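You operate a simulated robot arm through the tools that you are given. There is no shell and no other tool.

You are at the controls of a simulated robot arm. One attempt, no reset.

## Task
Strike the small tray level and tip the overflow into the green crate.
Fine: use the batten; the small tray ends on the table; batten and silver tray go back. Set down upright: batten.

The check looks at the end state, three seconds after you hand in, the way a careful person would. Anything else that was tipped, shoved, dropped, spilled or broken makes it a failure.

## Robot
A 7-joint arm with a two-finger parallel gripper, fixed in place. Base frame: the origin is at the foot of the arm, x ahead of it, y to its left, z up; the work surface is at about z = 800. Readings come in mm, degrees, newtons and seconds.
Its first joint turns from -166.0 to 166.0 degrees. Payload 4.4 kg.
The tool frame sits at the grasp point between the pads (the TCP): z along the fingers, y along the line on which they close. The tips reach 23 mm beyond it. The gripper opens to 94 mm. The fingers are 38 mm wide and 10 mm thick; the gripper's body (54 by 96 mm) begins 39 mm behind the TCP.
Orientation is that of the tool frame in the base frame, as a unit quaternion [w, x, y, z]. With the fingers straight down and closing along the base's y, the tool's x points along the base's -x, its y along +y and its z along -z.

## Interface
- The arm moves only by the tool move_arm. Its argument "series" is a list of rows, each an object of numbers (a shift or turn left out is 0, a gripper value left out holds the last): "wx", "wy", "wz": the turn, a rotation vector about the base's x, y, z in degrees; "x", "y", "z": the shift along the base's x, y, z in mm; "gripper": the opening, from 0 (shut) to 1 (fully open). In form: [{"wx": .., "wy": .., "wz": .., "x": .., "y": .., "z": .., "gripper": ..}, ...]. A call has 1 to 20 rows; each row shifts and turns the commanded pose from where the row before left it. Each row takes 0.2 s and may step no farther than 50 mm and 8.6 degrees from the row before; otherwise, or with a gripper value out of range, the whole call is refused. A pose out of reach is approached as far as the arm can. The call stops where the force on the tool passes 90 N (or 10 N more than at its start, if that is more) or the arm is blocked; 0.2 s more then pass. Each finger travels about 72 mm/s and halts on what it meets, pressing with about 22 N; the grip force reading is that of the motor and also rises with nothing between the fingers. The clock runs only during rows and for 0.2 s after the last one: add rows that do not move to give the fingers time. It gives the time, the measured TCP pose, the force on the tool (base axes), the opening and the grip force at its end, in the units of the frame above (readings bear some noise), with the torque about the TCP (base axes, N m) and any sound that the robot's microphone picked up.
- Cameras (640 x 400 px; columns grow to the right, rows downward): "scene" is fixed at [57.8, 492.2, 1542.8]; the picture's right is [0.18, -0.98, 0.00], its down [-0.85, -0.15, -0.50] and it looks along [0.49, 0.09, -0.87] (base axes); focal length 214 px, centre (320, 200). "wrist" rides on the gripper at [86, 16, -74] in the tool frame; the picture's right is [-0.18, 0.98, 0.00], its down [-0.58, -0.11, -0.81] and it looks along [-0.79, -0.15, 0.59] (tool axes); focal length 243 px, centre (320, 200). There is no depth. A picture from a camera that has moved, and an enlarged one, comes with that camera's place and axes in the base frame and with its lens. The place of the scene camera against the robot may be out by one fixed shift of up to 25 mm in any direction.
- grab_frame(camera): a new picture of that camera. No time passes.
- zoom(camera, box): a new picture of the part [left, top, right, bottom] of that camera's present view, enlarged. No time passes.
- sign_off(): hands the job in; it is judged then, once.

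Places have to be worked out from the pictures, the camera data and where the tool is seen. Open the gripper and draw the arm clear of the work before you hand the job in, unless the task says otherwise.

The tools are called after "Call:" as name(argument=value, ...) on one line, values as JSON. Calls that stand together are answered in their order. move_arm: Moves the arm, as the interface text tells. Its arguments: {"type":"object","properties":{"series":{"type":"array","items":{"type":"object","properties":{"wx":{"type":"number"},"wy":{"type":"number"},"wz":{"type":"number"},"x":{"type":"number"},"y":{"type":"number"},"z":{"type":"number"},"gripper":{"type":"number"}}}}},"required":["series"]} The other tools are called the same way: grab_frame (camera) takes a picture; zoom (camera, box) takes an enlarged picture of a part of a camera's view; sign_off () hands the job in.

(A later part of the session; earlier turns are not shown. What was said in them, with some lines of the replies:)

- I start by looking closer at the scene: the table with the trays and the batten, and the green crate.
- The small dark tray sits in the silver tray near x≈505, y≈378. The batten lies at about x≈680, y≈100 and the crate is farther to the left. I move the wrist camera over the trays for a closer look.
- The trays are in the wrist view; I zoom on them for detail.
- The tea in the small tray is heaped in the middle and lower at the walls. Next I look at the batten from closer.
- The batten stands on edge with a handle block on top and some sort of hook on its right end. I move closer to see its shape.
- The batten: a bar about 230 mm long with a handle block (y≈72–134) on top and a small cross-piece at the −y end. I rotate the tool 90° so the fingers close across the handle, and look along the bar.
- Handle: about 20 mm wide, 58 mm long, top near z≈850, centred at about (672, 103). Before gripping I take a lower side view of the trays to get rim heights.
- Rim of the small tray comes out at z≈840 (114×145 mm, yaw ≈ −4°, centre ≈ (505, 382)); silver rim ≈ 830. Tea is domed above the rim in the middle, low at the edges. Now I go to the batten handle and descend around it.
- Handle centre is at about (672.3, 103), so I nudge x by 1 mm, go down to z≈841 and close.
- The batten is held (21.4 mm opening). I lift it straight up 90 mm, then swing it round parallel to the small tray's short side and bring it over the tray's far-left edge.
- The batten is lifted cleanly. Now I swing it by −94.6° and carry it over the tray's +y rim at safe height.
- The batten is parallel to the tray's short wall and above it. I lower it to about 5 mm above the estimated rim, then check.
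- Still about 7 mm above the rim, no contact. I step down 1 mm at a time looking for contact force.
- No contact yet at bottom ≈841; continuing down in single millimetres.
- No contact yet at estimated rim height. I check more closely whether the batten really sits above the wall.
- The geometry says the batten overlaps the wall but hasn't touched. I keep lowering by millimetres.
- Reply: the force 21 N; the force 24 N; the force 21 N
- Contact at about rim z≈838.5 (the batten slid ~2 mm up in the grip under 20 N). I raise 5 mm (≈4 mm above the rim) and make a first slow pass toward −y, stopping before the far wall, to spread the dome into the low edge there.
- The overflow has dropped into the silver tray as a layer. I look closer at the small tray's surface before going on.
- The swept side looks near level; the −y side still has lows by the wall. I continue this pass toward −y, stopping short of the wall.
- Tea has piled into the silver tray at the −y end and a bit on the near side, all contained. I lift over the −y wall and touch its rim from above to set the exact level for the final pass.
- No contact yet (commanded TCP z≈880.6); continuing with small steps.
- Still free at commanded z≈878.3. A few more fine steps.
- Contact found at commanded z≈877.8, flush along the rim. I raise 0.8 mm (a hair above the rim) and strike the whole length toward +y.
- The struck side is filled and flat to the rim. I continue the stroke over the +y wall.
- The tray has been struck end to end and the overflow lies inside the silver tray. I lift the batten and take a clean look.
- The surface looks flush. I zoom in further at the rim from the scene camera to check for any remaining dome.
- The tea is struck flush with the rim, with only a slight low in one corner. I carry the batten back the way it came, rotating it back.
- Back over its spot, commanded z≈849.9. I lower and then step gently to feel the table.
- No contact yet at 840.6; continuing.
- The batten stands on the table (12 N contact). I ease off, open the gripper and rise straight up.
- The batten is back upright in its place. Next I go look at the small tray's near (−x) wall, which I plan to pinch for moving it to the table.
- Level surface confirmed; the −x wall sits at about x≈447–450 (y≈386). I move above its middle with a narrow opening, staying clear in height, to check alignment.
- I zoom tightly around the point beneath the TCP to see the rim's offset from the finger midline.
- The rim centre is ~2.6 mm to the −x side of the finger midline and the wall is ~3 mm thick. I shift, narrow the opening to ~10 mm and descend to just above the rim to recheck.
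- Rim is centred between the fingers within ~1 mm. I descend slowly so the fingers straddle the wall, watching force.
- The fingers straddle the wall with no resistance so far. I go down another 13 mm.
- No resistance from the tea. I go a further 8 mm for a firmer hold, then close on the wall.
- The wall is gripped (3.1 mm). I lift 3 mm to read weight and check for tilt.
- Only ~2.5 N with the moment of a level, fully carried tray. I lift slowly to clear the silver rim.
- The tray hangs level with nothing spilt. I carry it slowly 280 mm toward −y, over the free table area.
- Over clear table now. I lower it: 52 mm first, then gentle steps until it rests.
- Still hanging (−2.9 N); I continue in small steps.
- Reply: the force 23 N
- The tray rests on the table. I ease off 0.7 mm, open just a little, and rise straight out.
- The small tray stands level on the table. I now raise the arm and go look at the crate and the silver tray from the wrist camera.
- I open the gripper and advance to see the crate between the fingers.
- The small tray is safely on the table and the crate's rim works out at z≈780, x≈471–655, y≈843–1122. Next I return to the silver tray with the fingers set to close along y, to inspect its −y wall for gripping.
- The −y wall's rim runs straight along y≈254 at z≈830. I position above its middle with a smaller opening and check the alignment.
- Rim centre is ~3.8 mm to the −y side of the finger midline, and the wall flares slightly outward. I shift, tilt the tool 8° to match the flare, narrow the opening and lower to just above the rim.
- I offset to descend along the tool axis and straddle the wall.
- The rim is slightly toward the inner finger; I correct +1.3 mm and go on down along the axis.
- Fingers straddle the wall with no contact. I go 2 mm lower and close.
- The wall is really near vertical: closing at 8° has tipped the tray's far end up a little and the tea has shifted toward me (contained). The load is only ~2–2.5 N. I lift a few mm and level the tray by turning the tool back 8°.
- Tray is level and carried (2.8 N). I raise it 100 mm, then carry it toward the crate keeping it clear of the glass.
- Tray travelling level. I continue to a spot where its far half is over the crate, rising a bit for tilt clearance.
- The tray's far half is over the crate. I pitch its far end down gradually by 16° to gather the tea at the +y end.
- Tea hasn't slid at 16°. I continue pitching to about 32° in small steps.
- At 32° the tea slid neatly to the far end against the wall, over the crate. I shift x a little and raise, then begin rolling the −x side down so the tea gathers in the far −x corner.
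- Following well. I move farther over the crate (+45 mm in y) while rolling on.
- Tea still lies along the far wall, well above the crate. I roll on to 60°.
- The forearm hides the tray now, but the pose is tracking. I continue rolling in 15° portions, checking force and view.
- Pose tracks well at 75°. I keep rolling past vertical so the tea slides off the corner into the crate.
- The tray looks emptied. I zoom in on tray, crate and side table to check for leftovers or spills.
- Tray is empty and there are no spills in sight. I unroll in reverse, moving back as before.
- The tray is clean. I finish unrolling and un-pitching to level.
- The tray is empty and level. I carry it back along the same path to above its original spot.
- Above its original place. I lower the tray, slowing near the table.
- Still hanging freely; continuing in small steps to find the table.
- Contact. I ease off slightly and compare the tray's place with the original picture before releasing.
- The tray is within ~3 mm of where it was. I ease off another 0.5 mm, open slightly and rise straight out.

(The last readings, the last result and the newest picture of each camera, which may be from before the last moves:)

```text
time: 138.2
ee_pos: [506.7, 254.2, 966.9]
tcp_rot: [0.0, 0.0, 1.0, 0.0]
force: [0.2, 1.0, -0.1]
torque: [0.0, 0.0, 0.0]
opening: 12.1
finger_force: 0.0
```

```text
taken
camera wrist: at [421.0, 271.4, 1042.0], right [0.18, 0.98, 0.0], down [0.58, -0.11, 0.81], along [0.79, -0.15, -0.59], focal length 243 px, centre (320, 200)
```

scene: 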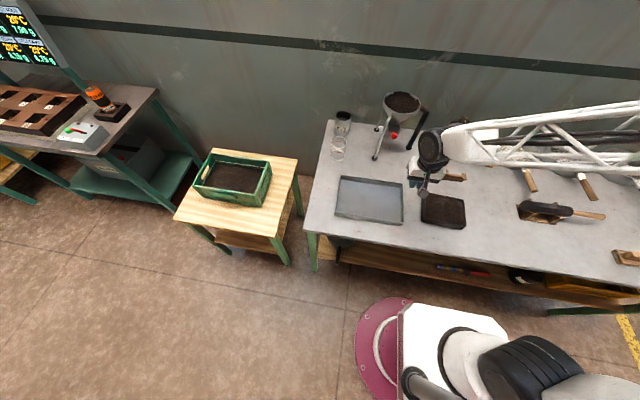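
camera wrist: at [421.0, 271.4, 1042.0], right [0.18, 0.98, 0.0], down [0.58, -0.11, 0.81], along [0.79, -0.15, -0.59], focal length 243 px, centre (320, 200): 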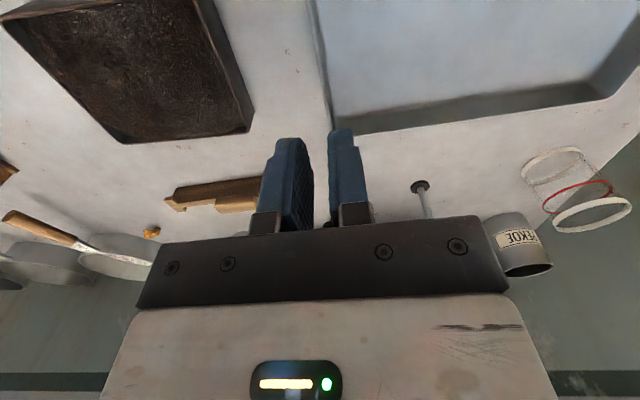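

Everything is placed. I open the gripper and retreat to the start pose, then do a final inspection.

Call:
move_arm(series=[{"z": 45, "gripper": 1.0}, {"z": 45}, {"z": 45}, {"z": 45}, {"x": 40, "z": 10}, {"x": 40}, {"x": 40}, {"x": 40}, {}])

Call:
zoom(camera="scene", box=[325, 155, 485, 240])

Call:
zoom(camera="scene", box=[410, 180, 480, 235])

Call:
zoom(camera="scene", box=[160, 130, 320, 230])

Call:
grab_frame(camera="scene")

```text
time: 140.2
ee_pos: [668.3, 252.9, 1154.6]
tcp_rot: [0.0, 0.0, 1.0, 0.0]
force: [0.7, 0.0, 0.1]
torque: [0.01, -0.02, 0.01]
opening: 94.1
finger_force: 0.0
```

```text
4.00 times, centred on (405, 198) of scene
camera zoom: at [57.8, 492.2, 1542.8], right [0.18, -0.98, 0.0], down [-0.85, -0.15, -0.5], along [0.49, 0.09, -0.87], focal length 858 px, centre (-20, 210)
```

zoom: 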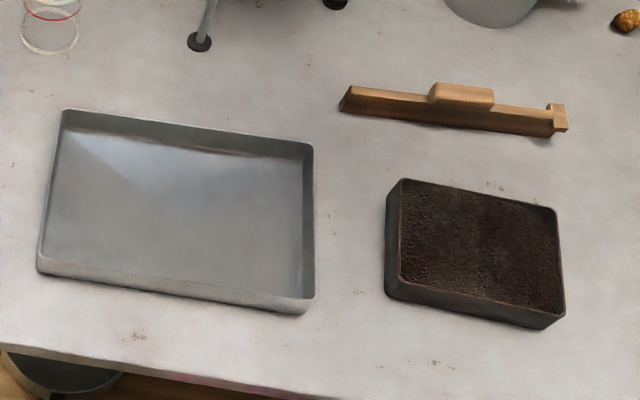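

```text
7.27 times, centred on (445, 208) of scene
camera zoom: at [57.8, 492.2, 1542.8], right [0.18, -0.98, 0.0], down [-0.85, -0.15, -0.5], along [0.49, 0.09, -0.87], focal length 1560 px, centre (-589, 146)
```

zoom: 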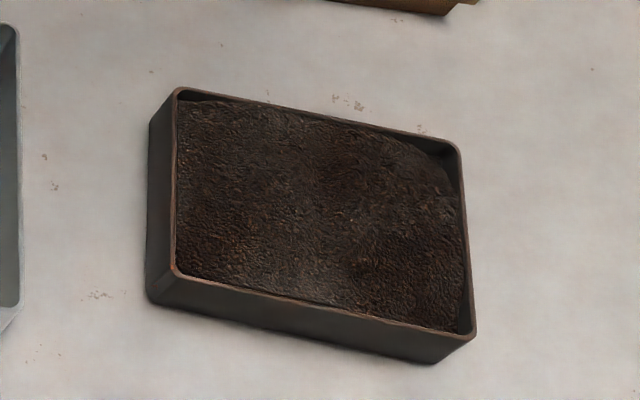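

```text
4.00 times, centred on (240, 180) of scene
camera zoom: at [57.8, 492.2, 1542.8], right [0.18, -0.98, 0.0], down [-0.85, -0.15, -0.5], along [0.49, 0.09, -0.87], focal length 858 px, centre (640, 280)
```

zoom: 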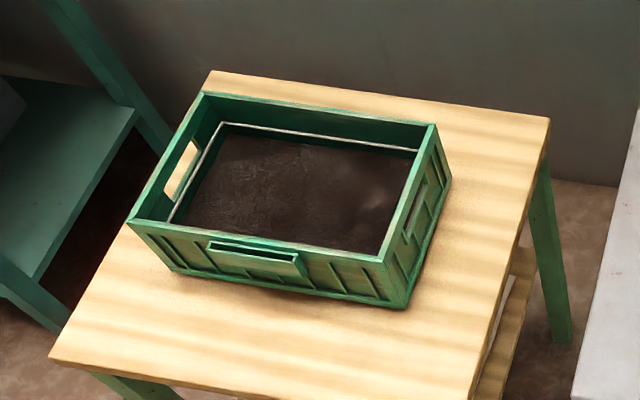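

```text
taken
```

scene: 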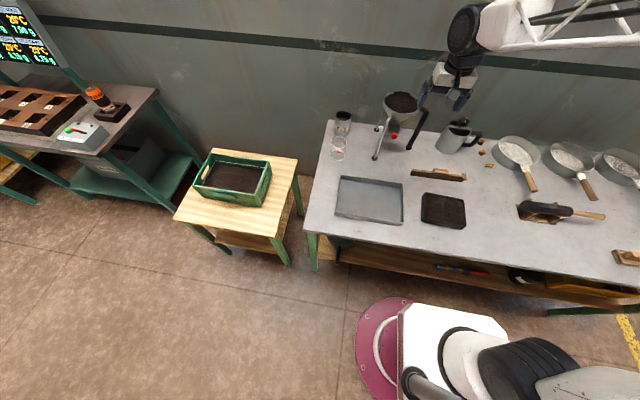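

Batten upright in place, silver tray back and clean, crate in place, no spills visible. One last check: a lower-angle wrist view of the small tray's surface for flatness.

Call:
move_arm(series=[{"x": -40, "y": -25, "z": -20}, {"x": -40, "y": -25, "z": -25}, {"x": -40, "y": -25, "z": -25}, {"x": -40, "y": -25, "z": -25}, {"x": -40, "y": -25, "z": -25}, {"x": -40, "y": -20, "z": -25}, {"x": -30, "y": -10, "z": -30}, {"z": -30}, {}])

Call:
grab_frame(camera="wrist")

Call:
zoom(camera="wrist", box=[200, 40, 440, 200])

```text
refused: row 1 steps farther than a row can; nothing moved
```

```text
taken
camera wrist: at [580.8, 270.0, 1231.0], right [0.18, 0.98, 0.0], down [0.58, -0.11, 0.81], along [0.79, -0.15, -0.59], focal length 243 px, centre (320, 200)
```

wrist: 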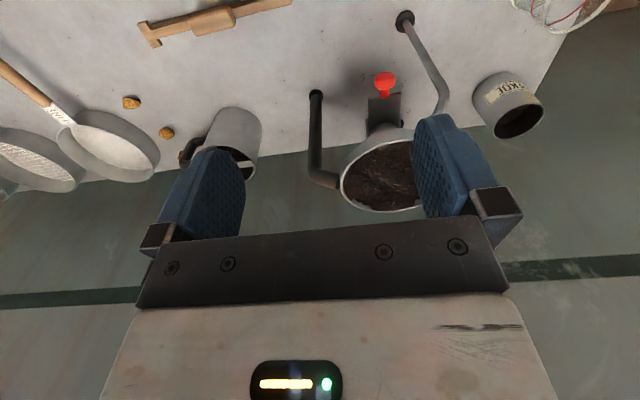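

```text
2.50 times, centred on (320, 120) of wrist
camera zoom: at [580.8, 270.0, 1231.0], right [0.18, 0.98, 0.0], down [0.58, -0.11, 0.81], along [0.79, -0.15, -0.59], focal length 606 px, centre (320, 400)
```

zoom: 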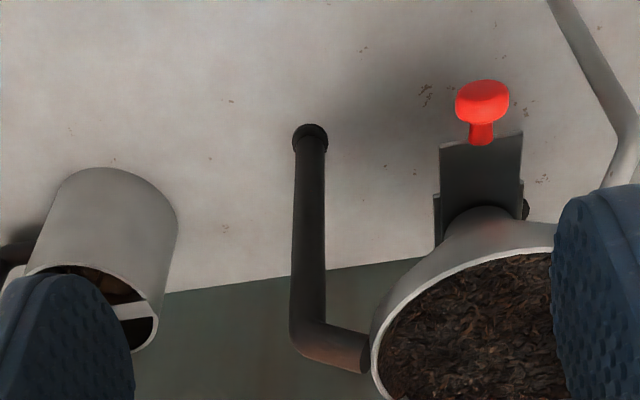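

The call was refused for too large a step; nothing moved. I repeat it with smaller steps.

Call:
move_arm(series=[{"x": -32, "y": -18, "z": -20}, {"x": -32, "y": -18, "z": -20}, {"x": -32, "y": -18, "z": -20}, {"x": -32, "y": -18, "z": -20}, {"x": -32, "y": -18, "z": -20}, {"x": -32, "y": -18, "z": -20}, {"x": -32, "y": -18, "z": -20}, {"x": -32, "y": -18, "z": -20}, {"x": -14, "z": -30}, {"z": -30}, {}])

Call:
grab_frame(camera="wrist")

Call:
zoom(camera="wrist", box=[200, 40, 440, 200])

```text
time: 142.6
ee_pos: [397.1, 108.3, 936.8]
tcp_rot: [0.0, 0.0, 1.0, 0.001]
force: [-0.2, -0.2, 0.0]
torque: [-0.03, -0.01, 0.0]
opening: 94.0
finger_force: 0.0
```

```text
taken
camera wrist: at [310.6, 124.5, 1011.5], right [0.18, 0.98, 0.0], down [0.58, -0.11, 0.81], along [0.79, -0.15, -0.59], focal length 243 px, centre (320, 200)
```

wrist: 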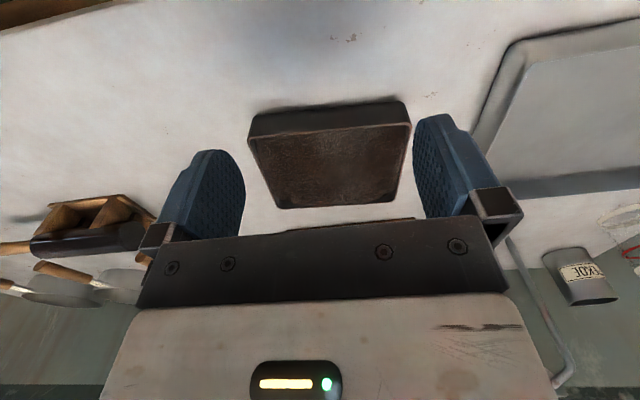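

```text
2.50 times, centred on (320, 120) of wrist
camera zoom: at [310.6, 124.5, 1011.5], right [0.18, 0.98, 0.0], down [0.58, -0.11, 0.81], along [0.79, -0.15, -0.59], focal length 606 px, centre (320, 400)
```

zoom: 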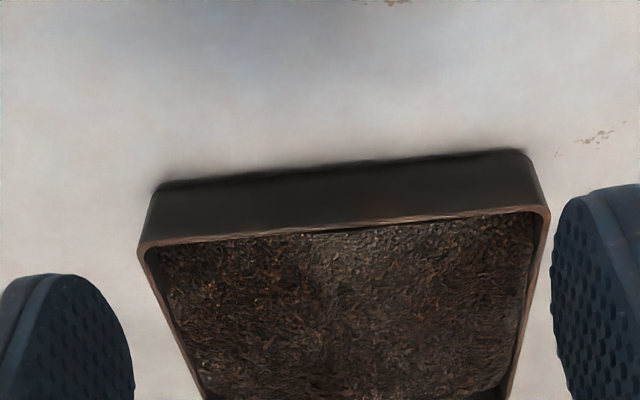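

The tea surface is flat and flush within the rim, with no dome left and nothing spilt around it. I draw the arm back up and clear.

Call:
move_arm(series=[{"z": 40}, {"z": 40}, {"z": 40}, {"x": 30, "y": 15, "z": 30}, {"x": 35, "y": 20, "z": 20}, {"x": 35, "y": 20, "z": 15}, {"x": 35, "y": 20, "z": 15}, {"x": 35, "y": 20, "z": 10}, {"x": 35, "y": 20}, {}])

Call:
grab_frame(camera="scene")

Call:
zoom(camera="scene", box=[325, 80, 485, 240])

```text
time: 144.8
ee_pos: [605.0, 224.6, 1148.5]
tcp_rot: [0.0, -0.001, 1.0, 0.0]
force: [0.1, -0.5, 0.6]
torque: [-0.02, -0.01, 0.04]
opening: 93.9
finger_force: 0.0
```

```text
taken
```

scene: 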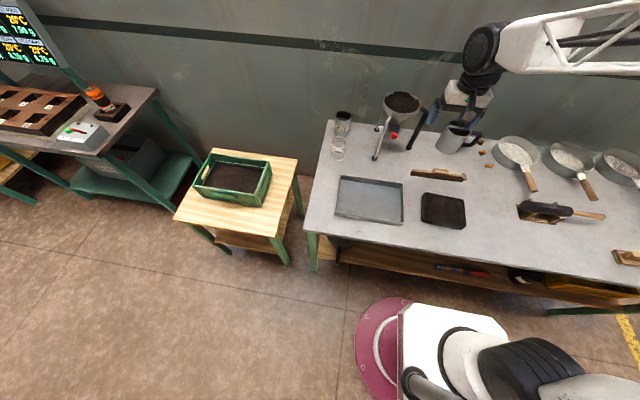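

```text
2.50 times, centred on (405, 160) of scene
camera zoom: at [57.8, 492.2, 1542.8], right [0.18, -0.98, 0.0], down [-0.85, -0.15, -0.5], along [0.49, 0.09, -0.87], focal length 536 px, centre (108, 300)
```

zoom: 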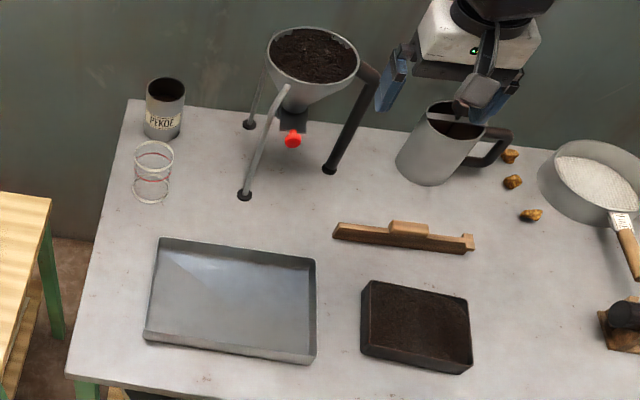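

The final pictures show the small tray struck and standing on the table, the silver tray empty and back, and the batten upright in its place. The overflow is in the crate, nothing else is disturbed, and the gripper is open and clear, so I hand in.

Call:
sign_off()

```text
The job is handed in.
```

The small tray is struck level and standing on the table, and the overflow is in the green crate. I have handed the job in, and no verdict has come back.

- **Small tray:** I struck it with the batten in two passes, the last one flush with the rim. The surface is flat, apart from one corner that is slightly low. It now stands to the right of the silver tray, as the scene camera sees it.
- **Overflow:** It all fell into the silver tray, and I tipped it into the crate from the tray's far corner. The silver tray came out clean.
- **Silver tray:** It is back within about 3 mm of where it started.
- **Batten:** It is back in its original place, standing upright.

The last pictures show no tea on either table and nothing else moved. The gripper is open and the arm is clear of the work.
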